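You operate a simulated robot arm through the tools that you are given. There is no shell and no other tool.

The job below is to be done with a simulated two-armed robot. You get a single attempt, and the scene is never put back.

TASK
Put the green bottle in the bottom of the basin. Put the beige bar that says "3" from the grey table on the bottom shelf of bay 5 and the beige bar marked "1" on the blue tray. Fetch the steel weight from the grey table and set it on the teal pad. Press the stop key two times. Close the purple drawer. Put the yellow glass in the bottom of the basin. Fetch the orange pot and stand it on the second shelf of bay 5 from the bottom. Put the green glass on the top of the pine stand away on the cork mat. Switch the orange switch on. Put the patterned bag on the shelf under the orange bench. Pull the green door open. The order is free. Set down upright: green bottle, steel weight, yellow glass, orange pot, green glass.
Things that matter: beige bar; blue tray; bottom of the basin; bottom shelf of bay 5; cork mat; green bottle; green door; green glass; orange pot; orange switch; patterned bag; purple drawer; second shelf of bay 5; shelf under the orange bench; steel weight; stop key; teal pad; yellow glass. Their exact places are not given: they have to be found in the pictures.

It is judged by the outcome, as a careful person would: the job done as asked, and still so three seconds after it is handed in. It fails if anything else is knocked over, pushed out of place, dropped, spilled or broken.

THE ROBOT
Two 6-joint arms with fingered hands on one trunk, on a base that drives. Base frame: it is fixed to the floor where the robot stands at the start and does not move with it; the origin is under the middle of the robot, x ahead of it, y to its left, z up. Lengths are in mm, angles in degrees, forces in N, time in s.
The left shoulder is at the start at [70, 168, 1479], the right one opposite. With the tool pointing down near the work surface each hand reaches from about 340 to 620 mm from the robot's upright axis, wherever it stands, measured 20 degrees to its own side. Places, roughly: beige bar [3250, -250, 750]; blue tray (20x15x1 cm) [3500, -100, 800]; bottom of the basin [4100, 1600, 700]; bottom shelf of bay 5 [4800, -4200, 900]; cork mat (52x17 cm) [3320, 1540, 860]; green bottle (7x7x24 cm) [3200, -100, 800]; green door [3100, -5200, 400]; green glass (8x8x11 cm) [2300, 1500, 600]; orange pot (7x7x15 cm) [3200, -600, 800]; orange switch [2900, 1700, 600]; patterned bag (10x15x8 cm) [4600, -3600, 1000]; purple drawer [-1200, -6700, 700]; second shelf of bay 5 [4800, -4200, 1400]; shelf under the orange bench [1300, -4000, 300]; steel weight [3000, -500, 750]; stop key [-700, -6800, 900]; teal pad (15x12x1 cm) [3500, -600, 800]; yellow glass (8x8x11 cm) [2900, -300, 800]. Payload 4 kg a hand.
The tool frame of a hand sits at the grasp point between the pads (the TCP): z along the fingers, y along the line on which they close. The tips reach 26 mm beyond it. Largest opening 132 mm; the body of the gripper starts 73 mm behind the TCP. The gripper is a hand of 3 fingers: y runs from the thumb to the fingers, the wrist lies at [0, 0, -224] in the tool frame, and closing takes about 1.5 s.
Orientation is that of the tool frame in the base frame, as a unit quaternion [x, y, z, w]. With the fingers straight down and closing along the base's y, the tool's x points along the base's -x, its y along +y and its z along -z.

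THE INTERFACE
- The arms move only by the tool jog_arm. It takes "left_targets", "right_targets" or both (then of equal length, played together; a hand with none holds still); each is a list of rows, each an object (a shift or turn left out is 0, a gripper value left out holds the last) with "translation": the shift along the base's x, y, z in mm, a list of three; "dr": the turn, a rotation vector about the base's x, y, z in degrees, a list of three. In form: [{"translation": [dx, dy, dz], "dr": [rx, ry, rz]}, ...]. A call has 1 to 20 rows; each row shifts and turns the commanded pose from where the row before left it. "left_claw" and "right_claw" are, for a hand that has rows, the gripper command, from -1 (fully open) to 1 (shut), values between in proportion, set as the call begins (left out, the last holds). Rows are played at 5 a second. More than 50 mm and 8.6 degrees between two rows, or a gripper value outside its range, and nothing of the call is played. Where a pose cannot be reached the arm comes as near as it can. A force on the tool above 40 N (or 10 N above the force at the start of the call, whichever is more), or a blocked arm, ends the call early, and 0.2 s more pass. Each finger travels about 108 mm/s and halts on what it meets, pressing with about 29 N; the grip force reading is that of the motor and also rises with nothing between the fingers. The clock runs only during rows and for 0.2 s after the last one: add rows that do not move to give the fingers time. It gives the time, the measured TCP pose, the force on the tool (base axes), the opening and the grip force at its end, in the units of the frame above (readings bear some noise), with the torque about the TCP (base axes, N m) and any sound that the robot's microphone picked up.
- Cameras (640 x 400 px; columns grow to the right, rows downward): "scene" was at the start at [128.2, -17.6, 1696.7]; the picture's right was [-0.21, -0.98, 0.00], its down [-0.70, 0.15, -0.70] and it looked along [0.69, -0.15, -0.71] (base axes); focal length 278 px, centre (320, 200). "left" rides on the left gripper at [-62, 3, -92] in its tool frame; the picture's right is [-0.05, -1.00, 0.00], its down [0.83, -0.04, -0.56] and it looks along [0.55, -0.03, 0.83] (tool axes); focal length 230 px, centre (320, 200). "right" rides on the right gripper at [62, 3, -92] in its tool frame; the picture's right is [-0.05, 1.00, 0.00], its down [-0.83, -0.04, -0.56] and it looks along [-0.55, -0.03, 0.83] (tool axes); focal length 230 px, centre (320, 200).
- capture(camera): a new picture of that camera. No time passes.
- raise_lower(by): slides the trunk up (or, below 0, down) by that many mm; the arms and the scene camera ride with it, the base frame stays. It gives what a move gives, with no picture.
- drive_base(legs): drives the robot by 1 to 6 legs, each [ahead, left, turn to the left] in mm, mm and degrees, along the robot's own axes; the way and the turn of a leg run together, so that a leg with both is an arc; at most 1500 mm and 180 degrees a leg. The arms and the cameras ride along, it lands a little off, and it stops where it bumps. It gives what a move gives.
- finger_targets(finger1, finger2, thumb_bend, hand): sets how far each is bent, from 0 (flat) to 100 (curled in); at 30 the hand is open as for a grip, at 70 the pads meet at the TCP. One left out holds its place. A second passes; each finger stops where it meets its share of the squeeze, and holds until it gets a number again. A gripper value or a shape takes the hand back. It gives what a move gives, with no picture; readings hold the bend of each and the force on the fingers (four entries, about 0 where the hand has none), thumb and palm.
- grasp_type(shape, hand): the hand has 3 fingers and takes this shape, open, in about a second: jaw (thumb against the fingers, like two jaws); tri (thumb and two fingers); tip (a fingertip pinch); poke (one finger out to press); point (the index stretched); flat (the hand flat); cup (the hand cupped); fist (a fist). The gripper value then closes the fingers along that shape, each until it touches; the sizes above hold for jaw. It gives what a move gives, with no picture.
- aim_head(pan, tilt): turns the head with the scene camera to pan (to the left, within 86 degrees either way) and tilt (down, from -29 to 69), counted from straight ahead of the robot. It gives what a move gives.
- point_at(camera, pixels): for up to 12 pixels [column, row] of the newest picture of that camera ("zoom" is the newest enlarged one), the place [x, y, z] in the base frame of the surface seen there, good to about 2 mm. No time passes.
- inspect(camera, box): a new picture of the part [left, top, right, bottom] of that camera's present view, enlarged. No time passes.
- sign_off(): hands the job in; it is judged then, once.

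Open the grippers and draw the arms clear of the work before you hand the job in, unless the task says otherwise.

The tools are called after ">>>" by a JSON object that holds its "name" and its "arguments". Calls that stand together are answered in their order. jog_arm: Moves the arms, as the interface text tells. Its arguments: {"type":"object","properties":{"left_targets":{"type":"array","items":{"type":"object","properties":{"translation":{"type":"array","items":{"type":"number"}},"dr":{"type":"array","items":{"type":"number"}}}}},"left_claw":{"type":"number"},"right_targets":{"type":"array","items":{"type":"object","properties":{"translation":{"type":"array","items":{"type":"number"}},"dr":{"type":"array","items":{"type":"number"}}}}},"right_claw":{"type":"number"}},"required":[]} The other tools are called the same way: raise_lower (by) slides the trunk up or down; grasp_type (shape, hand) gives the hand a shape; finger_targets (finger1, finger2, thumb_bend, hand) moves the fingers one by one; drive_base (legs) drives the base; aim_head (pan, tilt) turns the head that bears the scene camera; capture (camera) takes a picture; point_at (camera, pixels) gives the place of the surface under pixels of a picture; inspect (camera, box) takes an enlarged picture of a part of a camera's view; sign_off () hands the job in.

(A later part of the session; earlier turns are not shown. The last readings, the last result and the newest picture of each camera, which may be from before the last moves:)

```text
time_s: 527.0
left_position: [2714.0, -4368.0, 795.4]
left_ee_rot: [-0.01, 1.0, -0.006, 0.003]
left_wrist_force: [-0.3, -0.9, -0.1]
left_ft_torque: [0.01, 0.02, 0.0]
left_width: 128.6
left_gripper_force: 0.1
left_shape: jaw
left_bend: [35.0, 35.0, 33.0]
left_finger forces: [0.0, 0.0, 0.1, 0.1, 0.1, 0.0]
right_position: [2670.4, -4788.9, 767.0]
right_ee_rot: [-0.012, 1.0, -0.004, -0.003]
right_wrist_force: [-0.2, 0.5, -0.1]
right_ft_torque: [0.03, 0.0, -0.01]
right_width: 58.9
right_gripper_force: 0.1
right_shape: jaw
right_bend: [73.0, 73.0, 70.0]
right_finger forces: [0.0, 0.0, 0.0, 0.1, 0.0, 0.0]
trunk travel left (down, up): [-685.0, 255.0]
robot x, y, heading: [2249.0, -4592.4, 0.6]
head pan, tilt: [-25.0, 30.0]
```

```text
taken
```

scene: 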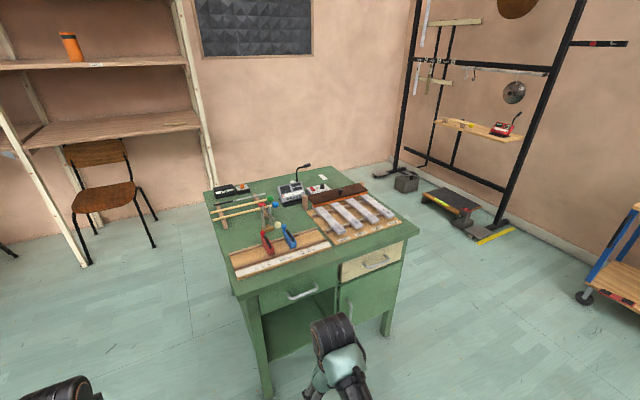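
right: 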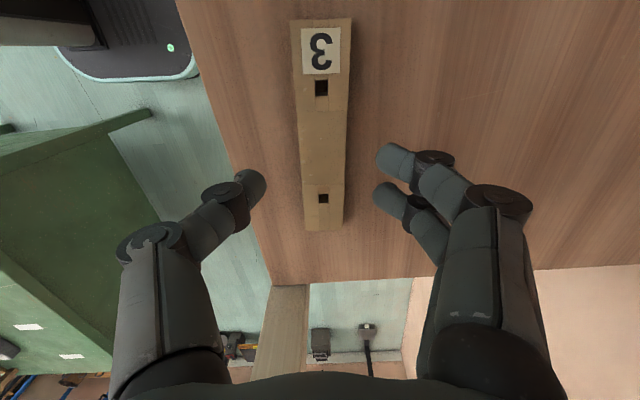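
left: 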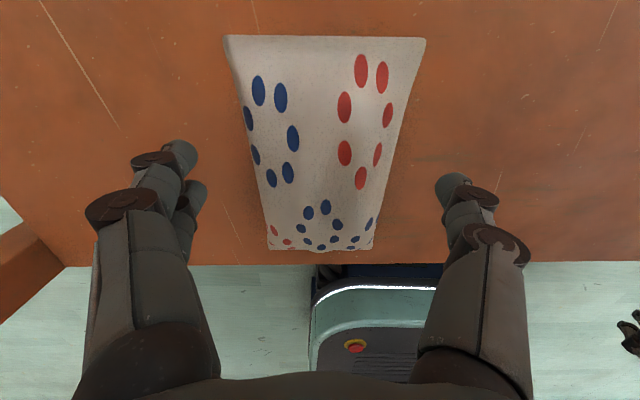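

The desk front faces me: a cream drawer at (372,260) and the green door beneath at (367,300). I zoom in on the door and its handle.

>>> {"name": "inspect", "arguments": {"camera": "scene", "box": [290, 230, 430, 350]}}

>>> {"name": "point_at", "arguments": {"camera": "scene", "pixels": [[350, 305], [350, 315], [345, 300], [370, 300], [392, 290], [392, 315], [340, 290], [402, 265], [345, 270], [400, 245], [343, 285], [375, 262]]}}

```text
3.33 times, centred on (360, 290) of scene
```

zoom: 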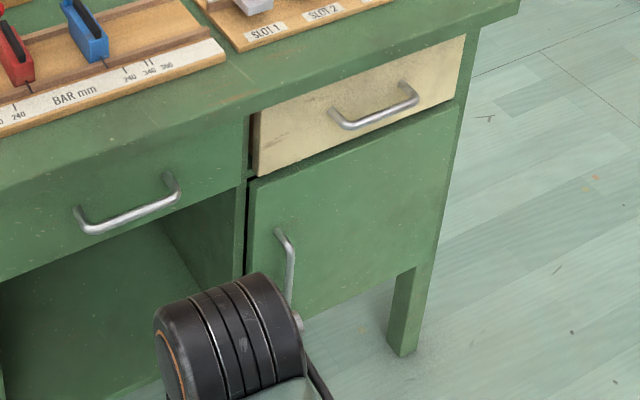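

```text
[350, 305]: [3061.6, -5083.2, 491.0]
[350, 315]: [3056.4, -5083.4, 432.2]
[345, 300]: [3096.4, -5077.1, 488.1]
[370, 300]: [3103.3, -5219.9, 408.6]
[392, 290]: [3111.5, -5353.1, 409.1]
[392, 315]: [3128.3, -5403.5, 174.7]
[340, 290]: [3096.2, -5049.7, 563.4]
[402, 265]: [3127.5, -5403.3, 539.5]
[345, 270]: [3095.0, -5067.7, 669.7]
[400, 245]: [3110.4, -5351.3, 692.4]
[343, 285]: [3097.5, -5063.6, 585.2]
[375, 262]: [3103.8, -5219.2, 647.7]
```

The door's vertical handle is at y≈−5083, x≈3058, z≈430–500, hinges on the right (y≈−5355). I turn the right hand to point forward here in free space.

>>> {"name": "jog_arm", "arguments": {"right_targets": [{"translation": [25, 0, 0]}, {"translation": [25, 0, 0]}, {"translation": [14, 0, 15], "dr": [0, -8.2, 0]}, {"translation": [14, 0, 15], "dr": [0, -8.2, 0]}, {"translation": [14, 0, 15], "dr": [0, -8.2, 0]}, {"translation": [14, 0, 15], "dr": [0, -8.2, 0]}, {"translation": [14, 0, 15], "dr": [0, -8.2, 0]}, {"translation": [14, 0, 15], "dr": [0, -8.2, 0]}, {"translation": [14, 0, 15], "dr": [0, -8.2, 0]}, {"translation": [14, 0, 15], "dr": [0, -8.2, 0]}, {"translation": [14, 0, 15], "dr": [0, -8.2, 0]}, {"translation": [14, 0, 15], "dr": [0, -8.2, 0]}, {"translation": [14, 0, 15], "dr": [0, -8, 0]}]}}

>>> {"name": "capture", "arguments": {"camera": "scene"}}

```text
time_s: 529.8
left_position: [2714.3, -4367.1, 796.8]
left_ee_rot: [-0.009, 1.0, -0.006, 0.003]
left_wrist_force: [0.2, 0.0, -0.6]
left_ft_torque: [-0.01, -0.02, 0.0]
left_width: 128.7
left_gripper_force: 0.0
left_shape: jaw
left_bend: [35.0, 35.0, 33.0]
left_finger forces: [0.0, 0.0, 0.0, 0.0, 0.0, 0.1]
right_position: [2873.0, -4789.9, 930.3]
right_ee_rot: [-0.007, 0.71, -0.012, 0.704]
right_wrist_force: [0.3, 0.5, 0.3]
right_ft_torque: [0.04, 0.02, 0.03]
right_width: 58.9
right_gripper_force: 0.0
right_shape: jaw
right_bend: [73.0, 73.0, 70.0]
right_finger forces: [0.1, 0.1, 0.0, 0.0, 0.1, 0.0]
trunk travel left (down, up): [-685.0, 255.0]
robot x, y, heading: [2248.6, -4595.4, 0.5]
head pan, tilt: [-25.0, 30.0]
```

```text
taken
```

scene: 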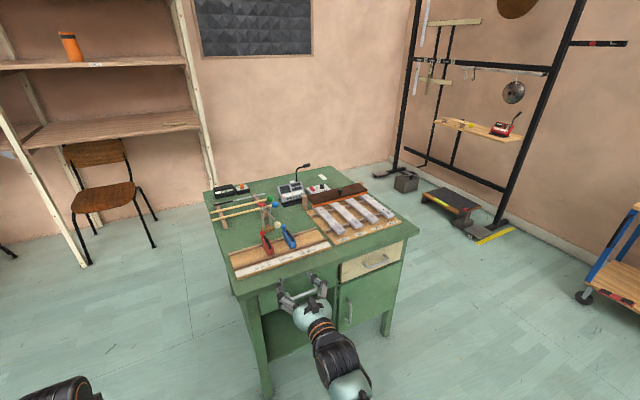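

The right hand points forward now and the door handle at (348,310) is visible. I measure it closely.

>>> {"name": "inspect", "arguments": {"camera": "scene", "box": [330, 270, 400, 340]}}

>>> {"name": "point_at", "arguments": {"camera": "zoom", "pixels": [[160, 140], [170, 150], [180, 180], [182, 220], [182, 260], [180, 300], [150, 135], [120, 110], [280, 100], [560, 100], [300, 300], [110, 250]]}}

```text
5.71 times, centred on (365, 305) of scene
```

zoom: 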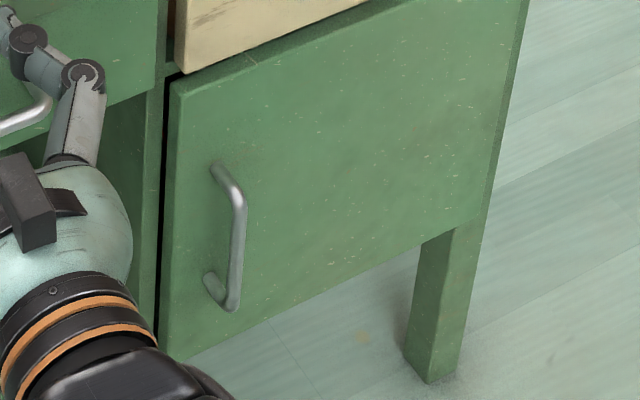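

```text
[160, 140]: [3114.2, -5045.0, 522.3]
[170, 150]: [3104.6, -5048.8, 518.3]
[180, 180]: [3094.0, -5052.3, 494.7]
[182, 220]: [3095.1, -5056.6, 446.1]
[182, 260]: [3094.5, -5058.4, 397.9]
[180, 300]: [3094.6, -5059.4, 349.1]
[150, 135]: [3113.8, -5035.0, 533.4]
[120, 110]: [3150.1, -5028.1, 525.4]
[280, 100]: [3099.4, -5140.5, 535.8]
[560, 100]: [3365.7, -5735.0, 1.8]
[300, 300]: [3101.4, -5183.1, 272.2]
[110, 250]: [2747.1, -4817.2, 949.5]
```

I measure the handle bar itself at zoom (240,200)–(236,300).

>>> {"name": "point_at", "arguments": {"camera": "zoom", "pixels": [[238, 195], [240, 215], [239, 240], [238, 265], [236, 290], [230, 305], [217, 172], [210, 280], [500, 60], [490, 200], [470, 225]]}}

```text
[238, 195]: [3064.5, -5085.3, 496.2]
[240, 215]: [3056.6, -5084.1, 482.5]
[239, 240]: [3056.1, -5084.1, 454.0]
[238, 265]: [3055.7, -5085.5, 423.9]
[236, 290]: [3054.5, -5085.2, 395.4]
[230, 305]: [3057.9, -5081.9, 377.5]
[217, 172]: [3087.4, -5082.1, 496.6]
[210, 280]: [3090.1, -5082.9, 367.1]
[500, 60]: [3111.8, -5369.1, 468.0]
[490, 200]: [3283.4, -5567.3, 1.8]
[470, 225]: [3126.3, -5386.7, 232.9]
```

The handle bar stands at (3061,−5084.5), z 385–495, about 30 mm off the door. I lower the trunk 490 mm and side-step right 294 mm to line the hand up with it.

>>> {"name": "raise_lower", "arguments": {"by": -400}}

>>> {"name": "raise_lower", "arguments": {"by": -90}}

>>> {"name": "drive_base", "arguments": {"legs": [[0, -294, -0.5]]}}

>>> {"name": "capture", "arguments": {"camera": "right"}}

>>> {"name": "capture", "arguments": {"camera": "scene"}}

```text
time_s: 533.6
left_position: [2714.8, -4367.4, 395.9]
left_ee_rot: [-0.01, 1.0, -0.005, 0.003]
left_wrist_force: [0.4, 0.1, -0.6]
left_ft_torque: [-0.01, -0.01, 0.0]
left_width: 128.9
left_gripper_force: 0.0
left_shape: jaw
left_bend: [35.0, 35.0, 33.0]
left_finger forces: [0.0, 0.0, 0.0, 0.1, 0.0, 0.0]
right_position: [2872.3, -4789.9, 530.2]
right_ee_rot: [-0.006, 0.71, -0.013, 0.704]
right_wrist_force: [0.3, -1.0, 0.2]
right_ft_torque: [0.01, 0.02, 0.03]
right_width: 58.6
right_gripper_force: 0.0
right_shape: jaw
right_bend: [73.0, 73.0, 70.0]
right_finger forces: [0.1, 0.0, 0.0, 0.0, 0.1, 0.0]
trunk travel left (down, up): [-285.0, 655.0]
robot x, y, heading: [2248.6, -4593.3, 0.8]
head pan, tilt: [-25.0, 30.0]
```

```text
time_s: 534.9
left_position: [2714.3, -4368.4, 305.8]
left_ee_rot: [-0.01, 1.0, -0.007, 0.002]
left_wrist_force: [0.0, 0.6, 0.9]
left_ft_torque: [-0.01, 0.0, -0.01]
left_width: 128.7
left_gripper_force: 0.2
left_shape: jaw
left_bend: [35.0, 35.0, 33.0]
left_finger forces: [0.0, 0.1, 0.0, 0.0, 0.0, 0.1]
right_position: [2873.5, -4790.2, 440.6]
right_ee_rot: [-0.007, 0.71, -0.011, 0.704]
right_wrist_force: [-0.6, -0.4, 0.9]
right_ft_torque: [-0.01, -0.03, -0.03]
right_width: 58.8
right_gripper_force: 0.1
right_shape: jaw
right_bend: [73.0, 73.0, 70.0]
right_finger forces: [0.0, 0.0, 0.0, 0.0, 0.0, 0.0]
trunk travel left (down, up): [-195.0, 745.0]
robot x, y, heading: [2246.7, -4594.3, 0.6]
head pan, tilt: [-25.0, 30.0]
```

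```text
time_s: 536.9
left_position: [2717.1, -4664.4, 306.4]
left_ee_rot: [-0.007, 1.0, -0.006, 0.003]
left_wrist_force: [0.5, -0.2, 0.9]
left_ft_torque: [0.03, 0.02, 0.01]
left_width: 128.6
left_gripper_force: 0.0
left_shape: jaw
left_bend: [35.0, 35.0, 33.0]
left_finger forces: [0.0, 0.0, 0.0, 0.0, 0.0, 0.0]
right_position: [2874.6, -5087.2, 439.6]
right_ee_rot: [-0.004, 0.71, -0.014, 0.704]
right_wrist_force: [0.2, 0.9, 0.4]
right_ft_torque: [0.0, 0.0, -0.01]
right_width: 59.2
right_gripper_force: 0.0
right_shape: jaw
right_bend: [73.0, 73.0, 70.0]
right_finger forces: [0.0, 0.1, 0.0, 0.0, 0.0, 0.0]
trunk travel left (down, up): [-195.0, 745.0]
robot x, y, heading: [2254.6, -4885.2, 0.6]
head pan, tilt: [-25.0, 30.0]
```

```text
taken
```

right: 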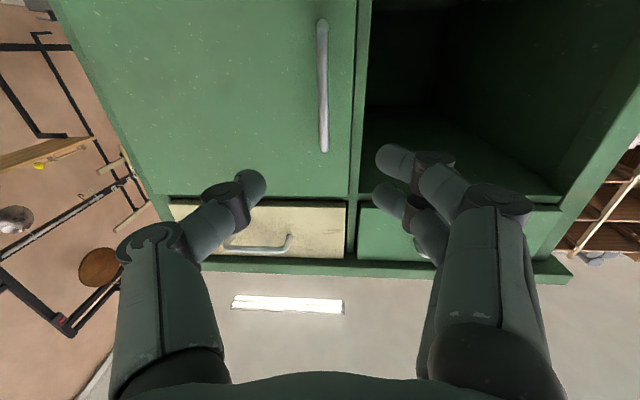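

```text
taken
```

scene: 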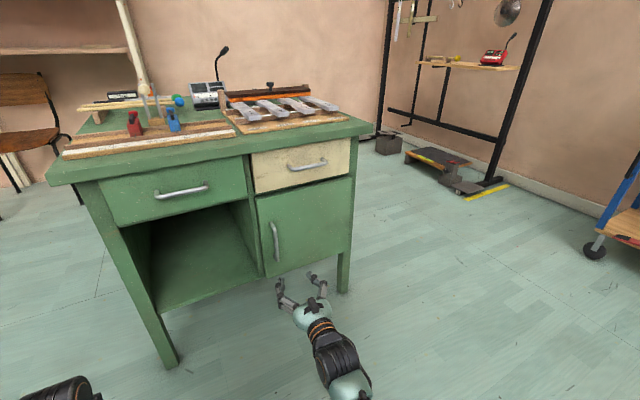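

The hand is in line with the handle (col 323). I drive ahead 125 mm and look again.

>>> {"name": "drive_base", "arguments": {"legs": [[125, 0, -0.6]]}}

>>> {"name": "capture", "arguments": {"camera": "right"}}

>>> {"name": "point_at", "arguments": {"camera": "right", "pixels": [[322, 60], [323, 100], [324, 140], [250, 100], [360, 100], [262, 180], [380, 155]]}}

```text
time_s: 538.1
left_position: [2843.7, -4666.4, 305.8]
left_ee_rot: [-0.002, 1.0, -0.005, 0.002]
left_wrist_force: [-0.9, 0.1, 0.2]
left_ft_torque: [0.0, 0.05, 0.03]
left_width: 128.8
left_gripper_force: 0.1
left_shape: jaw
left_bend: [35.0, 35.0, 33.0]
left_finger forces: [0.0, 0.0, 0.0, 0.1, 0.1, 0.0]
right_position: [2996.4, -5091.3, 441.0]
right_ee_rot: [-0.001, 0.71, -0.016, 0.704]
right_wrist_force: [-0.3, 0.2, -0.7]
right_ft_torque: [0.0, 0.02, -0.01]
right_width: 58.7
right_gripper_force: 0.0
right_shape: jaw
right_bend: [73.0, 73.0, 70.0]
right_finger forces: [0.0, 0.1, 0.0, 0.0, 0.1, 0.0]
trunk travel left (down, up): [-195.0, 745.0]
robot x, y, heading: [2376.1, -4890.6, 0.2]
head pan, tilt: [-25.0, 30.0]
```

```text
taken
```

right: 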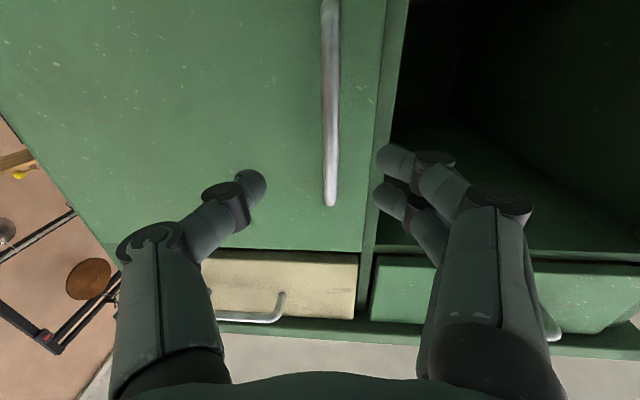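

```text
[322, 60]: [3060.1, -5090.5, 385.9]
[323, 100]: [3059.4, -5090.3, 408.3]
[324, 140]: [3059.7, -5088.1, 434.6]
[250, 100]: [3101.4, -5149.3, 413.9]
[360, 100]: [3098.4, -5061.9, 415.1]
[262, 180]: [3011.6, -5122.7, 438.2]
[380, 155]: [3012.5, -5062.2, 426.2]
```

The bar is about 5 mm to +y of the hand's middle. I move 58 mm ahead with that correction so the bar lies between thumb and fingers.

>>> {"name": "jog_arm", "arguments": {"right_targets": [{"translation": [20, 3, 0]}, {"translation": [20, 2, 0]}, {"translation": [19, 0, 0]}, {}]}}

>>> {"name": "capture", "arguments": {"camera": "right"}}

```text
time_s: 539.1
left_position: [2843.5, -4667.3, 306.8]
left_ee_rot: [-0.003, 1.0, -0.006, 0.002]
left_wrist_force: [-0.2, 0.7, -0.6]
left_ft_torque: [0.0, -0.02, -0.02]
left_width: 128.6
left_gripper_force: 0.1
left_shape: jaw
left_bend: [35.0, 35.0, 33.0]
left_finger forces: [0.0, 0.0, 0.1, 0.0, 0.0, 0.0]
right_position: [3054.8, -5085.9, 442.5]
right_ee_rot: [-0.001, 0.71, -0.016, 0.704]
right_wrist_force: [-0.7, -0.4, 0.2]
right_ft_torque: [0.0, -0.01, 0.01]
right_width: 58.6
right_gripper_force: 0.1
right_shape: jaw
right_bend: [73.0, 73.0, 70.0]
right_finger forces: [0.1, 0.0, 0.1, 0.1, 0.0, 0.0]
trunk travel left (down, up): [-195.0, 745.0]
robot x, y, heading: [2375.4, -4881.9, -0.1]
head pan, tilt: [-25.0, 30.0]
```

```text
taken
```

right: 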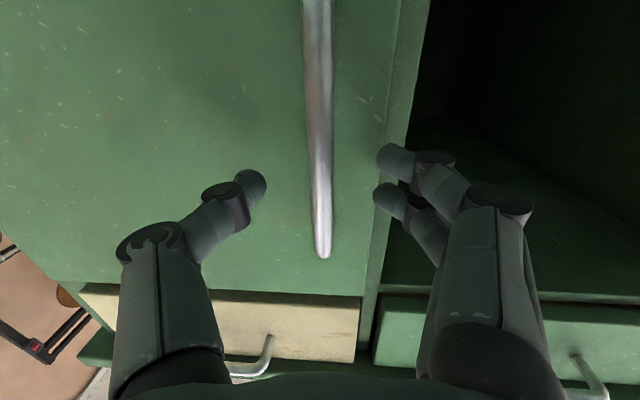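

The bar sits centred (col 321). I advance 4 mm and close the hand on the handle.

>>> {"name": "jog_arm", "arguments": {"right_targets": [{"translation": [4, 0, 0]}, {}, {}, {}, {}, {}], "right_claw": 1}}

>>> {"name": "capture", "arguments": {"camera": "right"}}

```text
time_s: 540.5
left_position: [2842.8, -4668.1, 307.0]
left_ee_rot: [-0.002, 1.0, -0.006, 0.003]
left_wrist_force: [-0.2, 0.4, 0.7]
left_ft_torque: [0.03, -0.04, 0.01]
left_width: 128.8
left_gripper_force: 0.0
left_shape: jaw
left_bend: [35.0, 35.0, 33.0]
left_finger forces: [0.0, 0.0, 0.0, 0.0, 0.0, 0.0]
right_position: [3058.2, -5087.4, 440.9]
right_ee_rot: [0.0, 0.71, -0.017, 0.704]
right_wrist_force: [2.6, -5.8, -0.7]
right_ft_torque: [0.01, -0.02, -0.03]
right_width: 0.0
right_gripper_force: 29.3
right_shape: jaw
right_bend: [68.0, 68.0, 73.0]
right_finger forces: [0.0, 0.0, 0.0, 0.1, 24.4, 0.0]
trunk travel left (down, up): [-195.0, 745.0]
robot x, y, heading: [2372.1, -4882.6, -0.1]
head pan, tilt: [-25.0, 30.0]
```

```text
taken
```

right: 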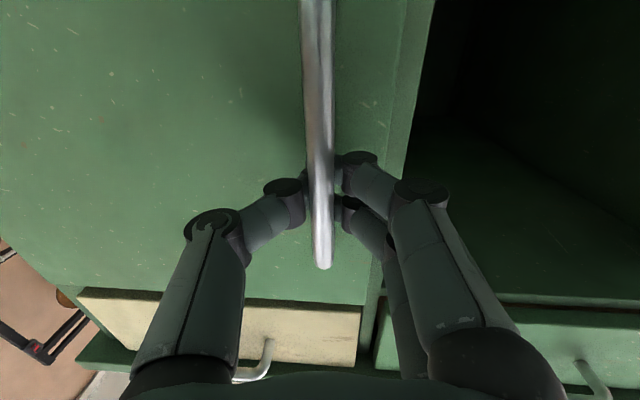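

The fingertips have closed around behind the bar (thumb 24 N). I try a gentle pull along the door's arc: first 40 mm toward −x.

>>> {"name": "jog_arm", "arguments": {"right_targets": [{"translation": [-8, 0, 0]}, {"translation": [-10, -1, 0]}, {"translation": [-12, -1, 0]}, {"translation": [-12, -2, 0], "dr": [0, 0, 2]}]}}

>>> {"name": "capture", "arguments": {"camera": "right"}}

>>> {"name": "capture", "arguments": {"camera": "scene"}}

```text
time_s: 541.5
left_position: [2844.1, -4668.7, 306.0]
left_ee_rot: [-0.001, 1.0, -0.005, 0.002]
left_wrist_force: [0.2, -0.8, -0.4]
left_ft_torque: [0.01, -0.01, 0.0]
left_width: 128.3
left_gripper_force: 0.0
left_shape: jaw
left_bend: [35.0, 35.0, 33.0]
left_finger forces: [0.0, 0.0, 0.1, 0.1, 0.0, 0.0]
right_position: [3014.8, -5092.8, 440.1]
right_ee_rot: [-0.013, 0.709, -0.005, 0.705]
right_wrist_force: [10.1, -28.5, 3.1]
right_ft_torque: [0.01, -0.04, -0.13]
right_width: 0.0
right_gripper_force: 29.5
right_shape: jaw
right_bend: [68.0, 68.0, 69.0]
right_finger forces: [0.0, 0.0, 0.0, 0.0, 37.8, 0.1]
trunk travel left (down, up): [-195.0, 745.0]
robot x, y, heading: [2374.0, -4887.0, -0.3]
head pan, tilt: [-25.0, 30.0]
```

```text
taken
```

right: 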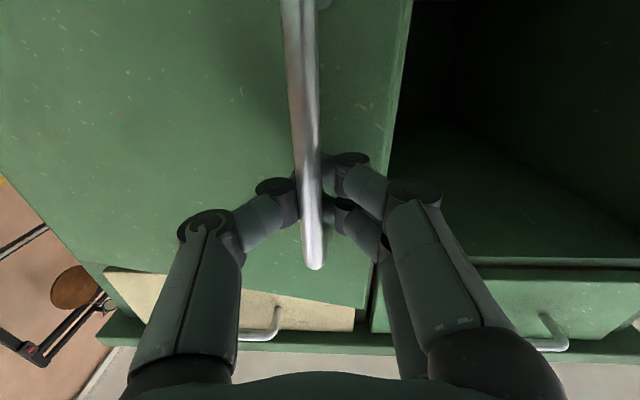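

```text
taken
```

scene: 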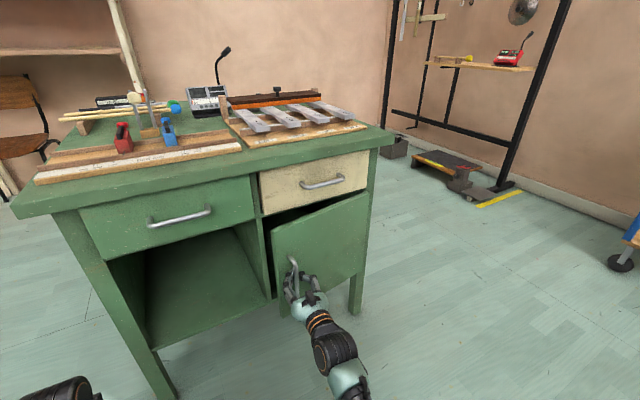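

The door is opening (about 9°), but the hand needs to follow the arc more to −y. I continue along the computed arc, turning the hand a little with it.

>>> {"name": "jog_arm", "arguments": {"right_targets": [{"translation": [-6, -10, 0], "dr": [0, 0, 1]}, {"translation": [-12, -7, 0], "dr": [0, 0, 2]}, {"translation": [-13, -6, 0], "dr": [0, 0, 2]}, {"translation": [-12, -6, 0], "dr": [0, 0, 2]}, {"translation": [-11, -6, 0], "dr": [0, 0, 2]}]}}

>>> {"name": "capture", "arguments": {"camera": "scene"}}

```text
time_s: 542.7
left_position: [2843.0, -4668.0, 306.5]
left_ee_rot: [-0.003, 1.0, -0.006, 0.003]
left_wrist_force: [0.4, -0.4, -0.3]
left_ft_torque: [-0.02, -0.03, 0.02]
left_width: 128.7
left_gripper_force: 0.2
left_shape: jaw
left_bend: [35.0, 35.0, 33.0]
left_finger forces: [0.0, 0.0, 0.0, 0.1, 0.0, 0.0]
right_position: [2962.4, -5125.6, 439.9]
right_ee_rot: [-0.069, 0.707, 0.052, 0.702]
right_wrist_force: [0.3, -2.1, -0.6]
right_ft_torque: [-0.02, 0.01, 0.0]
right_width: 0.0
right_gripper_force: 28.9
right_shape: jaw
right_bend: [68.0, 68.0, 72.0]
right_finger forces: [0.1, 0.0, 0.0, 0.0, 0.0, 0.1]
trunk travel left (down, up): [-195.0, 745.0]
robot x, y, heading: [2373.1, -4886.4, -0.1]
head pan, tilt: [-25.0, 30.0]
```

```text
taken
```

scene: 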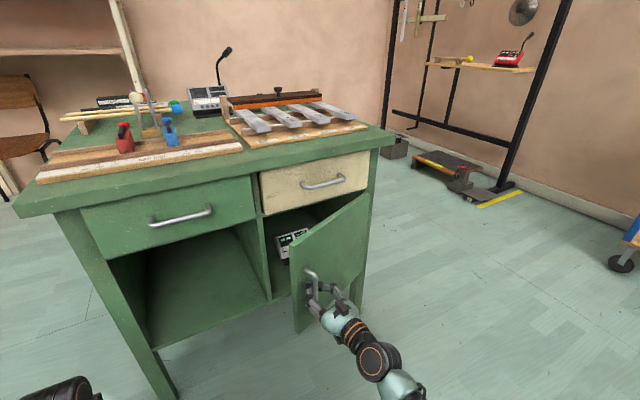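

The door follows well, about 20° open with little force. I go on along the arc to about 45°.

>>> {"name": "jog_arm", "arguments": {"right_targets": [{"translation": [-11, -7, 0], "dr": [0, 0, 1.5]}, {"translation": [-10.6, -7, 0], "dr": [0, 0, 1.5]}, {"translation": [-10.3, -7.9, 0], "dr": [0, 0, 1.5]}, {"translation": [-10, -8, 0], "dr": [0, 0, 1.5]}, {"translation": [-9.4, -8.7, 0], "dr": [0, 0, 1.5]}, {"translation": [-9.4, -8.8, 0], "dr": [0, 0, 1.5]}, {"translation": [-8.6, -9.6, 0], "dr": [0, 0, 1.5]}, {"translation": [-8.6, -9.6, 0], "dr": [0, 0, 1.5]}, {"translation": [-7.7, -10.2, 0], "dr": [0, 0, 1.5]}, {"translation": [-7.7, -10.3, 0], "dr": [0, 0, 1.5]}]}}

>>> {"name": "capture", "arguments": {"camera": "scene"}}

```text
time_s: 544.9
left_position: [2844.1, -4668.2, 304.2]
left_ee_rot: [-0.003, 1.0, -0.005, 0.001]
left_wrist_force: [0.4, -0.1, -0.4]
left_ft_torque: [-0.04, -0.02, 0.01]
left_width: 128.6
left_gripper_force: 0.1
left_shape: jaw
left_bend: [35.0, 35.0, 33.0]
left_finger forces: [0.0, 0.0, 0.1, 0.1, 0.1, 0.0]
right_position: [2904.1, -5166.3, 469.1]
right_ee_rot: [-0.157, 0.698, 0.141, 0.684]
right_wrist_force: [4.9, -5.1, -29.0]
right_ft_torque: [-0.1, 0.25, 0.05]
right_width: 0.0
right_gripper_force: 29.0
right_shape: jaw
right_bend: [69.0, 69.0, 72.0]
right_finger forces: [0.1, 32.5, 0.1, 0.1, 2.9, 0.0]
right hand out of reach, approached as far as the arm can: row 6, 7, 8, 9, 10
trunk travel left (down, up): [-195.0, 745.0]
robot x, y, heading: [2373.2, -4886.3, -0.4]
head pan, tilt: [-25.0, 30.0]
```

```text
taken
```

scene: 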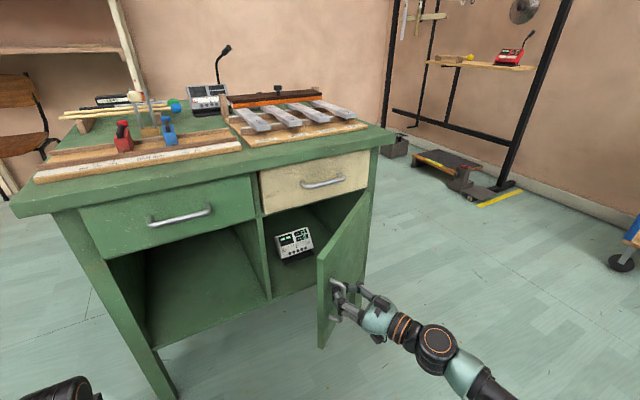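

The arm reached its limit at about 38° and rose 27 mm, pressing on the handle. I use the base from here: first a small base step back and right along the arc, then bring the hand back down.

>>> {"name": "drive_base", "arguments": {"legs": [[-14, -22, 0]]}}

>>> {"name": "jog_arm", "arguments": {"right_targets": [{"translation": [2, 3, -8]}, {"translation": [2, 3, -8]}, {"translation": [2, 3, -8]}]}}

>>> {"name": "capture", "arguments": {"camera": "scene"}}

```text
time_s: 545.8
left_position: [2828.4, -4689.1, 304.2]
left_ee_rot: [-0.003, 1.0, -0.006, 0.001]
left_wrist_force: [0.4, 1.0, 0.3]
left_ft_torque: [0.01, 0.01, -0.03]
left_width: 128.8
left_gripper_force: 0.1
left_shape: jaw
left_bend: [35.0, 35.0, 33.0]
left_finger forces: [0.1, 0.0, 0.0, 0.0, 0.0, 0.0]
right_position: [2888.9, -5187.0, 468.4]
right_ee_rot: [-0.157, 0.698, 0.141, 0.685]
right_wrist_force: [-6.9, 6.2, -35.2]
right_ft_torque: [-0.53, 0.17, 0.22]
right_width: 0.0
right_gripper_force: 29.2
right_shape: jaw
right_bend: [69.0, 69.0, 72.0]
right_finger forces: [0.1, 42.6, 0.0, 0.0, 0.3, 0.0]
trunk travel left (down, up): [-195.0, 745.0]
robot x, y, heading: [2357.5, -4906.2, -0.4]
head pan, tilt: [-25.0, 30.0]
```

```text
time_s: 546.5
left_position: [2828.1, -4687.8, 306.8]
left_ee_rot: [-0.002, 1.0, -0.006, 0.003]
left_wrist_force: [0.1, -0.3, 0.1]
left_ft_torque: [0.01, 0.02, -0.02]
left_width: 128.5
left_gripper_force: 0.2
left_shape: jaw
left_bend: [35.0, 35.0, 33.0]
left_finger forces: [0.0, 0.1, 0.0, 0.0, 0.0, 0.0]
right_position: [2895.7, -5176.1, 450.0]
right_ee_rot: [-0.159, 0.698, 0.14, 0.684]
right_wrist_force: [7.4, -6.2, 8.4]
right_ft_torque: [-0.1, -0.01, 0.07]
right_width: 0.1
right_gripper_force: 28.9
right_shape: jaw
right_bend: [69.0, 70.0, 72.0]
right_finger forces: [0.0, 0.1, 0.0, 0.0, 5.4, 0.1]
trunk travel left (down, up): [-195.0, 745.0]
robot x, y, heading: [2357.2, -4906.3, -0.2]
head pan, tilt: [-25.0, 30.0]
```

```text
taken
```

scene: 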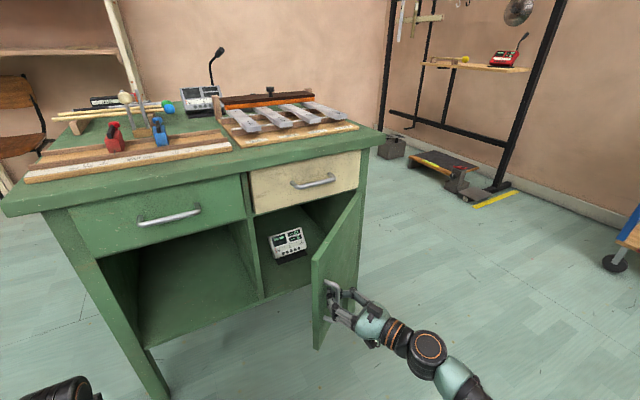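

Forces are small again, door ≈37° open. I continue with small base steps along the arc.

>>> {"name": "drive_base", "arguments": {"legs": [[-18, -22, 0], [-17.5, -25.5, 0], [-15, -27, 0]]}}

>>> {"name": "capture", "arguments": {"camera": "scene"}}

```text
time_s: 548.3
left_position: [2777.5, -4762.5, 306.3]
left_ee_rot: [-0.002, 1.0, -0.006, 0.003]
left_wrist_force: [-0.8, 1.2, 0.6]
left_ft_torque: [-0.02, 0.04, -0.02]
left_width: 128.5
left_gripper_force: 0.1
left_shape: jaw
left_bend: [35.0, 35.0, 33.0]
left_finger forces: [0.1, 0.0, 0.1, 0.1, 0.0, 0.0]
right_position: [2845.5, -5250.7, 448.3]
right_ee_rot: [-0.158, 0.698, 0.14, 0.684]
right_wrist_force: [14.8, -5.2, 6.8]
right_ft_torque: [-0.07, -0.01, 0.15]
right_width: 0.0
right_gripper_force: 29.2
right_shape: jaw
right_bend: [69.0, 70.0, 73.0]
right_finger forces: [0.0, 0.1, 0.0, 0.0, 10.9, 0.0]
trunk travel left (down, up): [-195.0, 745.0]
robot x, y, heading: [2310.7, -4983.1, -0.5]
head pan, tilt: [-25.0, 30.0]
```

```text
taken
```

scene: 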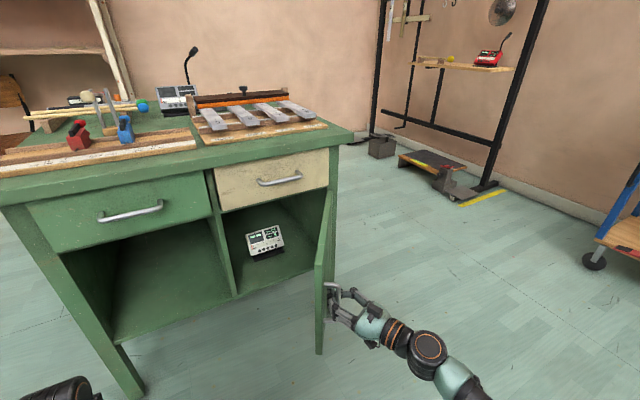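

About 54° open, forces small. I continue the arc to about 80°.

>>> {"name": "drive_base", "arguments": {"legs": [[-11.7, -28.6, 0], [-8.8, -29.5, 0], [-5.6, -30.5, 0], [-2.3, -30.7, 0]]}}

>>> {"name": "capture", "arguments": {"camera": "scene"}}

```text
time_s: 550.4
left_position: [2748.3, -4882.0, 305.0]
left_ee_rot: [-0.002, 1.0, -0.006, 0.003]
left_wrist_force: [-0.7, 0.2, 0.5]
left_ft_torque: [0.0, -0.01, 0.01]
left_width: 128.7
left_gripper_force: 0.1
left_shape: jaw
left_bend: [35.0, 35.0, 33.0]
left_finger forces: [0.1, 0.0, 0.0, 0.1, 0.1, 0.1]
right_position: [2815.4, -5370.5, 448.7]
right_ee_rot: [-0.158, 0.699, 0.14, 0.683]
right_wrist_force: [17.9, 0.2, 2.6]
right_ft_torque: [-0.04, 0.0, 0.15]
right_width: 0.0
right_gripper_force: 28.3
right_shape: jaw
right_bend: [69.0, 70.0, 73.0]
right_finger forces: [0.0, 0.1, 0.0, 0.0, 35.4, 0.0]
trunk travel left (down, up): [-195.0, 745.0]
robot x, y, heading: [2281.8, -5102.4, -0.3]
head pan, tilt: [-25.0, 30.0]
```

```text
taken
```

scene: 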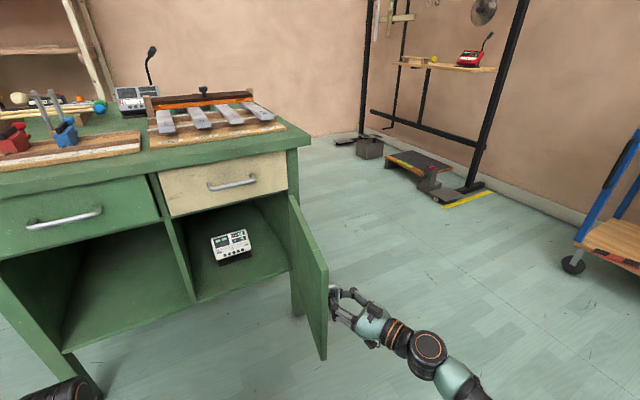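

About 78° open. I swing it on to roughly 90°.

>>> {"name": "drive_base", "arguments": {"legs": [[2, -31, 0], [5, -30, 0]]}}

>>> {"name": "capture", "arguments": {"camera": "scene"}}

```text
time_s: 551.7
left_position: [2755.1, -4943.6, 305.5]
left_ee_rot: [-0.001, 1.0, -0.006, 0.003]
left_wrist_force: [-0.5, 0.0, 0.5]
left_ft_torque: [-0.02, 0.02, -0.02]
left_width: 128.6
left_gripper_force: 0.0
left_shape: jaw
left_bend: [35.0, 35.0, 33.0]
left_finger forces: [0.0, 0.0, 0.0, 0.1, 0.1, 0.0]
right_position: [2822.1, -5431.1, 448.2]
right_ee_rot: [-0.158, 0.699, 0.14, 0.684]
right_wrist_force: [0.8, -0.8, 0.9]
right_ft_torque: [-0.01, -0.03, 0.01]
right_width: 0.0
right_gripper_force: 29.3
right_shape: jaw
right_bend: [69.0, 69.0, 72.0]
right_finger forces: [0.0, 0.0, 0.1, 0.1, 0.1, 0.0]
trunk travel left (down, up): [-195.0, 745.0]
robot x, y, heading: [2287.4, -5160.6, -0.2]
head pan, tilt: [-25.0, 30.0]
```

```text
taken
```

scene: 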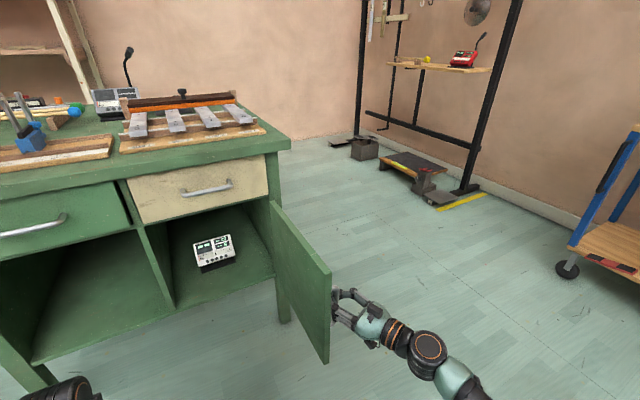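

The door stands about 90° open. I open the hand just enough to free the bar and back off along the hand's axis with the base.

>>> {"name": "jog_arm", "arguments": {"right_targets": [{}, {}, {}], "right_claw": 0.45}}

>>> {"name": "drive_base", "arguments": {"legs": [[-45, -21, 0]]}}

>>> {"name": "capture", "arguments": {"camera": "scene"}}

>>> {"name": "capture", "arguments": {"camera": "right"}}

```text
time_s: 552.5
left_position: [2755.0, -4942.0, 305.6]
left_ee_rot: [-0.002, 1.0, -0.006, 0.002]
left_wrist_force: [-0.2, -0.9, 0.4]
left_ft_torque: [0.01, 0.02, 0.01]
left_width: 128.5
left_gripper_force: 0.0
left_shape: jaw
left_bend: [35.0, 35.0, 33.0]
left_finger forces: [0.1, 0.1, 0.0, 0.1, 0.1, 0.0]
right_position: [2821.6, -5430.7, 447.6]
right_ee_rot: [-0.159, 0.699, 0.14, 0.683]
right_wrist_force: [0.9, 0.0, -0.6]
right_ft_torque: [0.02, -0.01, -0.02]
right_width: 36.1
right_gripper_force: 0.2
right_shape: jaw
right_bend: [73.0, 73.0, 70.0]
right_finger forces: [0.0, 0.0, 0.0, 0.0, 0.0, 0.0]
trunk travel left (down, up): [-195.0, 745.0]
robot x, y, heading: [2289.4, -5160.4, -0.0]
head pan, tilt: [-25.0, 30.0]
```

```text
time_s: 553.4
left_position: [2710.6, -4963.6, 305.5]
left_ee_rot: [-0.002, 1.0, -0.007, 0.005]
left_wrist_force: [-0.3, 0.2, -0.6]
left_ft_torque: [0.01, 0.01, 0.01]
left_width: 128.4
left_gripper_force: 0.1
left_shape: jaw
left_bend: [35.0, 35.0, 33.0]
left_finger forces: [0.0, 0.0, 0.0, 0.2, 0.0, 0.0]
right_position: [2778.1, -5453.0, 448.1]
right_ee_rot: [-0.157, 0.698, 0.14, 0.684]
right_wrist_force: [0.0, 0.3, 0.9]
right_ft_torque: [0.01, -0.03, 0.0]
right_width: 36.1
right_gripper_force: 0.1
right_shape: jaw
right_bend: [73.0, 73.0, 70.0]
right_finger forces: [0.0, 0.1, 0.0, 0.1, 0.0, 0.0]
trunk travel left (down, up): [-195.0, 745.0]
robot x, y, heading: [2242.7, -5182.9, -0.5]
head pan, tilt: [-25.0, 30.0]
```

```text
taken
```

scene: 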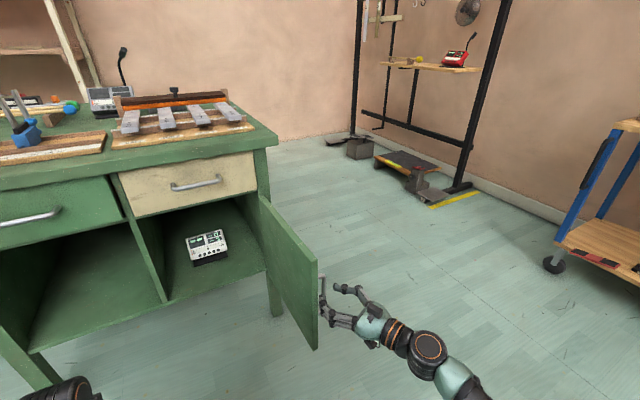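

```text
taken
```

right: 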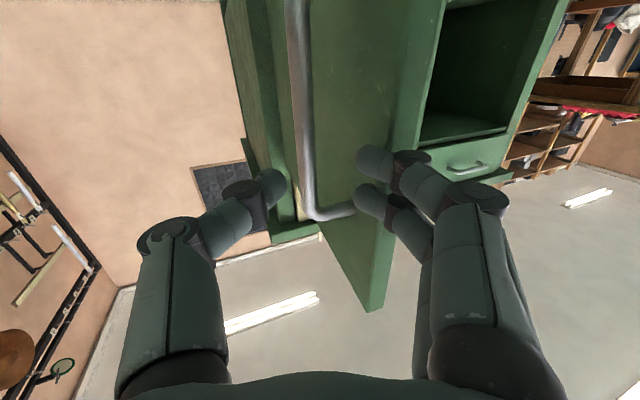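

The hand is nearly free of the handle. I back off further along the same line.

>>> {"name": "drive_base", "arguments": {"legs": [[-70, -33, 0]]}}

>>> {"name": "drive_base", "arguments": {"legs": [[-300, 0, 0]]}}

>>> {"name": "capture", "arguments": {"camera": "scene"}}

>>> {"name": "point_at", "arguments": {"camera": "scene", "pixels": [[300, 250], [290, 250], [320, 300], [275, 240], [310, 280]]}}

```text
time_s: 554.5
left_position: [2640.1, -4996.7, 306.3]
left_ee_rot: [-0.002, 1.0, -0.006, 0.003]
left_wrist_force: [-0.5, 0.4, 0.5]
left_ft_torque: [-0.02, -0.02, -0.04]
left_width: 128.6
left_gripper_force: 0.0
left_shape: jaw
left_bend: [35.0, 35.0, 33.0]
left_finger forces: [0.0, 0.1, 0.1, 0.0, 0.0, 0.0]
right_position: [2707.7, -5483.5, 448.6]
right_ee_rot: [-0.158, 0.699, 0.14, 0.684]
right_wrist_force: [0.3, 0.8, -0.1]
right_ft_torque: [0.03, 0.01, 0.01]
right_width: 36.0
right_gripper_force: 0.0
right_shape: jaw
right_bend: [73.0, 73.0, 70.0]
right_finger forces: [0.1, 0.1, 0.2, 0.0, 0.0, 0.0]
trunk travel left (down, up): [-195.0, 745.0]
robot x, y, heading: [2171.7, -5213.6, -0.3]
head pan, tilt: [-25.0, 30.0]
```

```text
time_s: 556.5
left_position: [2339.0, -4994.1, 306.3]
left_ee_rot: [-0.004, 1.0, -0.006, 0.003]
left_wrist_force: [-0.7, -0.3, -0.1]
left_ft_torque: [-0.01, 0.0, -0.04]
left_width: 128.6
left_gripper_force: 0.1
left_shape: jaw
left_bend: [35.0, 35.0, 33.0]
left_finger forces: [0.0, 0.0, 0.0, 0.0, 0.1, 0.1]
right_position: [2405.7, -5482.8, 448.6]
right_ee_rot: [-0.159, 0.698, 0.141, 0.684]
right_wrist_force: [0.2, 0.8, 0.5]
right_ft_torque: [-0.04, 0.01, -0.03]
right_width: 36.1
right_gripper_force: 0.0
right_shape: jaw
right_bend: [73.0, 73.0, 70.0]
right_finger forces: [0.0, 0.1, 0.0, 0.0, 0.0, 0.0]
trunk travel left (down, up): [-195.0, 745.0]
robot x, y, heading: [1871.2, -5217.2, -0.3]
head pan, tilt: [-25.0, 30.0]
```

```text
taken
```

scene: 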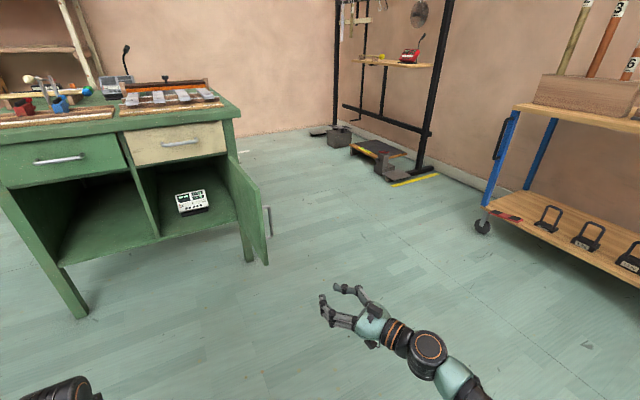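

```text
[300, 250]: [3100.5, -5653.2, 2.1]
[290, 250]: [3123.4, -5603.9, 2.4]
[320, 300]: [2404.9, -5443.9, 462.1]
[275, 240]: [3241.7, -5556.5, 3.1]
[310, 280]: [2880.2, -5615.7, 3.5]
```

The door is fully open. Next, the drawer and the stop key at the far wall. I turn right to face −y, raise the trunk and survey.

>>> {"name": "drive_base", "arguments": {"legs": [[-250, 0, -90]]}}

>>> {"name": "raise_lower", "arguments": {"by": 400}}

>>> {"name": "aim_head", "arguments": {"pan": -50, "tilt": 20}}

>>> {"name": "capture", "arguments": {"camera": "scene"}}

```text
time_s: 560.7
left_position: [1942.9, -5519.6, 306.2]
left_ee_rot: [0.696, 0.718, -0.008, -0.002]
left_wrist_force: [-0.9, -0.4, 0.4]
left_ft_torque: [0.04, 0.02, 0.01]
left_width: 128.5
left_gripper_force: 0.1
left_shape: jaw
left_bend: [35.0, 35.0, 33.0]
left_finger forces: [0.0, 0.0, 0.0, 0.1, 0.0, 0.0]
right_position: [1457.6, -5599.0, 447.6]
right_ee_rot: [0.374, 0.611, -0.377, 0.587]
right_wrist_force: [-0.8, 0.7, -0.3]
right_ft_torque: [-0.04, -0.01, -0.04]
right_width: 36.0
right_gripper_force: 0.1
right_shape: jaw
right_bend: [73.0, 73.0, 70.0]
right_finger forces: [0.0, 0.0, 0.0, 0.0, 0.0, 0.1]
trunk travel left (down, up): [-195.0, 745.0]
robot x, y, heading: [1712.2, -5055.7, -88.7]
head pan, tilt: [-25.0, 30.0]
cut short: leg 1
```

```text
time_s: 564.5
left_position: [1944.1, -5518.5, 705.9]
left_ee_rot: [0.695, 0.719, -0.008, -0.002]
left_wrist_force: [-1.0, -0.8, -1.1]
left_ft_torque: [0.0, 0.02, -0.01]
left_width: 128.5
left_gripper_force: 0.0
left_shape: jaw
left_bend: [35.0, 35.0, 33.0]
left_finger forces: [0.0, 0.0, 0.1, 0.0, 0.1, 0.0]
right_position: [1457.1, -5599.4, 848.9]
right_ee_rot: [0.374, 0.611, -0.377, 0.587]
right_wrist_force: [0.4, 0.0, 0.5]
right_ft_torque: [-0.01, 0.0, -0.01]
right_width: 36.1
right_gripper_force: 0.1
right_shape: jaw
right_bend: [73.0, 73.0, 70.0]
right_finger forces: [0.0, 0.1, 0.1, 0.1, 0.0, 0.0]
trunk travel left (down, up): [-595.0, 345.0]
robot x, y, heading: [1715.0, -5056.6, -88.7]
head pan, tilt: [-25.0, 30.0]
```

```text
time_s: 565.4
left_position: [1942.5, -5519.2, 706.7]
left_ee_rot: [0.696, 0.718, -0.007, -0.002]
left_wrist_force: [-0.5, -0.2, 0.1]
left_ft_torque: [0.01, -0.03, -0.01]
left_width: 128.8
left_gripper_force: 0.0
left_shape: jaw
left_bend: [35.0, 35.0, 33.0]
left_finger forces: [0.1, 0.0, 0.0, 0.1, 0.0, 0.1]
right_position: [1457.6, -5598.6, 848.2]
right_ee_rot: [0.374, 0.611, -0.376, 0.588]
right_wrist_force: [-0.3, -0.9, -0.2]
right_ft_torque: [-0.01, -0.05, -0.01]
right_width: 36.0
right_gripper_force: 0.0
right_shape: jaw
right_bend: [73.0, 73.0, 70.0]
right_finger forces: [0.0, 0.0, 0.0, 0.0, 0.1, 0.0]
trunk travel left (down, up): [-595.0, 345.0]
robot x, y, heading: [1710.3, -5056.9, -88.7]
head pan, tilt: [-50.0, 20.0]
```

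```text
taken
```

scene: 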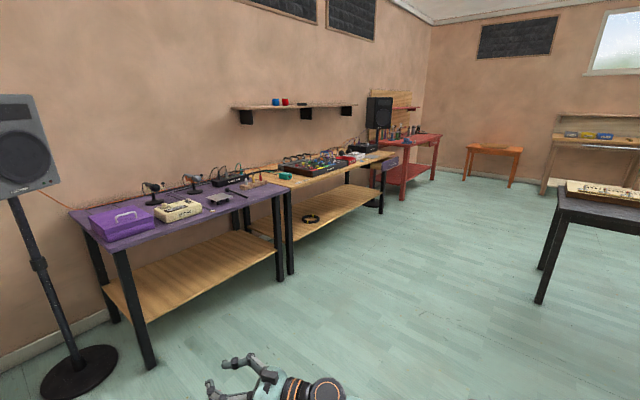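

The last drive was cut short: turning while backing curved the base toward the orange bench. I move straight ahead away from it, then turn to check the bench.

>>> {"name": "drive_base", "arguments": {"legs": [[450, 0, 0]]}}

>>> {"name": "drive_base", "arguments": {"legs": [[0, 0, -90]]}}

>>> {"name": "aim_head", "arguments": {"pan": -75, "tilt": 30}}

>>> {"name": "capture", "arguments": {"camera": "scene"}}

```text
time_s: 568.1
left_position: [1952.8, -5971.7, 706.8]
left_ee_rot: [0.697, 0.717, -0.006, -0.002]
left_wrist_force: [0.1, 0.3, 0.5]
left_ft_torque: [0.02, 0.0, -0.01]
left_width: 128.6
left_gripper_force: 0.0
left_shape: jaw
left_bend: [35.0, 35.0, 33.0]
left_finger forces: [0.0, 0.1, 0.1, 0.0, 0.0, 0.0]
right_position: [1465.7, -6052.1, 847.5]
right_ee_rot: [0.374, 0.612, -0.376, 0.587]
right_wrist_force: [0.4, -0.2, -0.4]
right_ft_torque: [0.0, 0.02, 0.02]
right_width: 36.0
right_gripper_force: 0.0
right_shape: jaw
right_bend: [73.0, 73.0, 70.0]
right_finger forces: [0.0, 0.0, 0.1, 0.0, 0.0, 0.0]
trunk travel left (down, up): [-595.0, 345.0]
robot x, y, heading: [1721.4, -5510.2, -88.7]
head pan, tilt: [-50.0, 20.0]
```

```text
time_s: 572.4
left_position: [1252.8, -5725.9, 705.8]
left_ee_rot: [1.0, 0.0, -0.004, -0.006]
left_wrist_force: [-1.2, 0.1, 0.1]
left_ft_torque: [0.01, -0.03, -0.02]
left_width: 128.6
left_gripper_force: 0.1
left_shape: jaw
left_bend: [35.0, 35.0, 33.0]
left_finger forces: [0.1, 0.1, 0.0, 0.0, 0.0, 0.0]
right_position: [1188.6, -5238.1, 848.5]
right_ee_rot: [0.699, 0.156, -0.684, 0.138]
right_wrist_force: [0.5, -0.1, -0.7]
right_ft_torque: [0.02, 0.02, -0.02]
right_width: 35.9
right_gripper_force: 0.1
right_shape: jaw
right_bend: [73.0, 73.0, 70.0]
right_finger forces: [0.0, 0.1, 0.0, 0.0, 0.0, 0.0]
trunk travel left (down, up): [-595.0, 345.0]
robot x, y, heading: [1724.3, -5508.2, 179.5]
head pan, tilt: [-50.0, 20.0]
```

```text
time_s: 573.3
left_position: [1252.1, -5725.2, 706.6]
left_ee_rot: [1.0, 0.0, -0.004, -0.007]
left_wrist_force: [0.4, 0.0, 0.1]
left_ft_torque: [-0.03, -0.02, 0.0]
left_width: 128.7
left_gripper_force: 0.0
left_shape: jaw
left_bend: [35.0, 35.0, 33.0]
left_finger forces: [0.0, 0.1, 0.0, 0.0, 0.1, 0.0]
right_position: [1187.4, -5236.2, 847.4]
right_ee_rot: [0.7, 0.157, -0.683, 0.138]
right_wrist_force: [0.5, -0.2, 0.2]
right_ft_torque: [0.02, -0.02, 0.01]
right_width: 36.2
right_gripper_force: 0.0
right_shape: jaw
right_bend: [73.0, 73.0, 70.0]
right_finger forces: [0.0, 0.1, 0.0, 0.1, 0.1, 0.0]
trunk travel left (down, up): [-595.0, 345.0]
robot x, y, heading: [1723.9, -5510.9, 179.6]
head pan, tilt: [-75.0, 30.0]
```

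```text
taken
```

scene: 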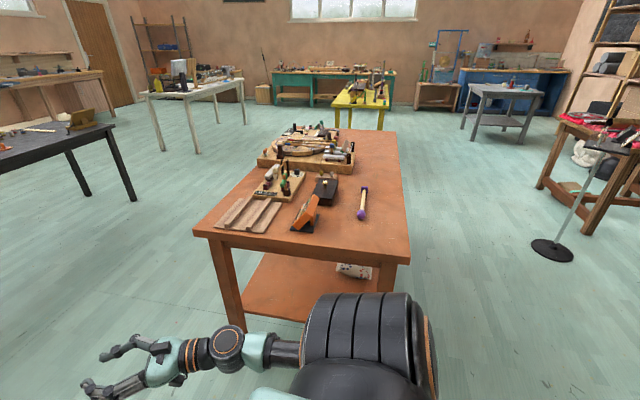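

The bench and everything on it look undisturbed. I measure its near corners against the earlier values (1753,−4677 and shelf bag position).

>>> {"name": "point_at", "arguments": {"camera": "scene", "pixels": [[408, 258], [198, 232], [398, 132], [355, 268], [364, 203], [305, 215], [325, 188]]}}

>>> {"name": "inspect", "arguments": {"camera": "scene", "box": [180, 110, 430, 320]}}

```text
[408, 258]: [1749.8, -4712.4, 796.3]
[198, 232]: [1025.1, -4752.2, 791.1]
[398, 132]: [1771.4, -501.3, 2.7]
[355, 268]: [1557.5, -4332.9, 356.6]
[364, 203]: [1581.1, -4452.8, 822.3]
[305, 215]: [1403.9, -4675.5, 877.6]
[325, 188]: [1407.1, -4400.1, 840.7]
```

```text
1.90 times, centred on (305, 215) of scene
```

zoom: 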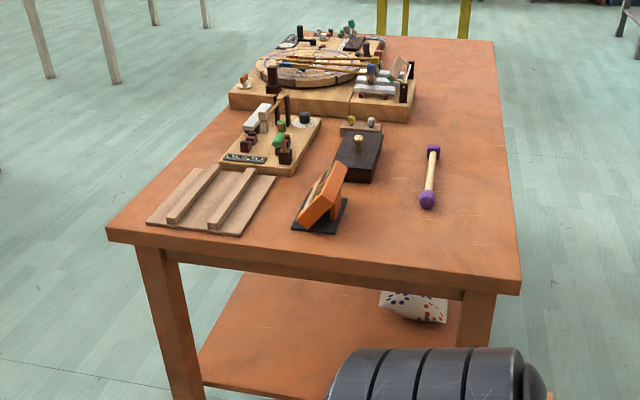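

Positions agree with before; nothing was shifted. I check the black table's legs near my way west and then drive along −x at y≈−5600.

>>> {"name": "point_at", "arguments": {"camera": "scene", "pixels": [[133, 200], [90, 194], [115, 135], [60, 160]]}}

>>> {"name": "aim_head", "arguments": {"pan": 20, "tilt": 20}}

>>> {"name": "capture", "arguments": {"camera": "scene"}}

```text
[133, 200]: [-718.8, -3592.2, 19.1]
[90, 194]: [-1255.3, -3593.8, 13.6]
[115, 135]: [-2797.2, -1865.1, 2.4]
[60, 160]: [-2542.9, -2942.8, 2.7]
```

```text
time_s: 575.0
left_position: [1252.7, -5725.4, 705.6]
left_ee_rot: [1.0, 0.001, -0.003, -0.006]
left_wrist_force: [-0.8, 0.5, -0.1]
left_ft_torque: [-0.03, 0.02, 0.0]
left_width: 128.6
left_gripper_force: 0.1
left_shape: jaw
left_bend: [35.0, 35.0, 33.0]
left_finger forces: [0.0, 0.0, 0.0, 0.1, 0.0, 0.0]
right_position: [1188.8, -5236.5, 847.7]
right_ee_rot: [0.699, 0.157, -0.684, 0.138]
right_wrist_force: [-0.5, 0.3, 0.2]
right_ft_torque: [-0.04, 0.03, 0.01]
right_width: 36.0
right_gripper_force: 0.0
right_shape: jaw
right_bend: [73.0, 73.0, 70.0]
right_finger forces: [0.0, 0.0, 0.0, 0.1, 0.0, 0.1]
trunk travel left (down, up): [-595.0, 345.0]
robot x, y, heading: [1720.3, -5506.0, 179.6]
head pan, tilt: [20.0, 20.0]
```

```text
taken
```

scene: 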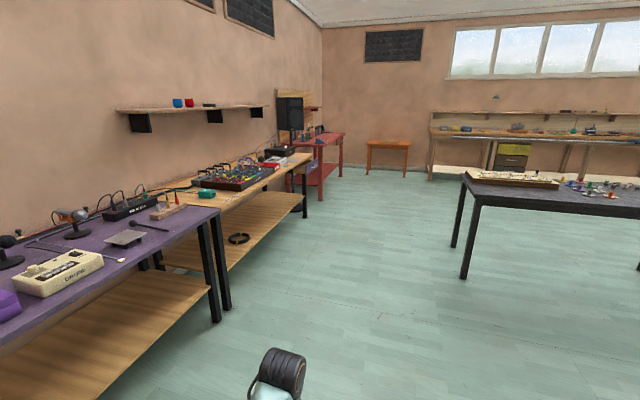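

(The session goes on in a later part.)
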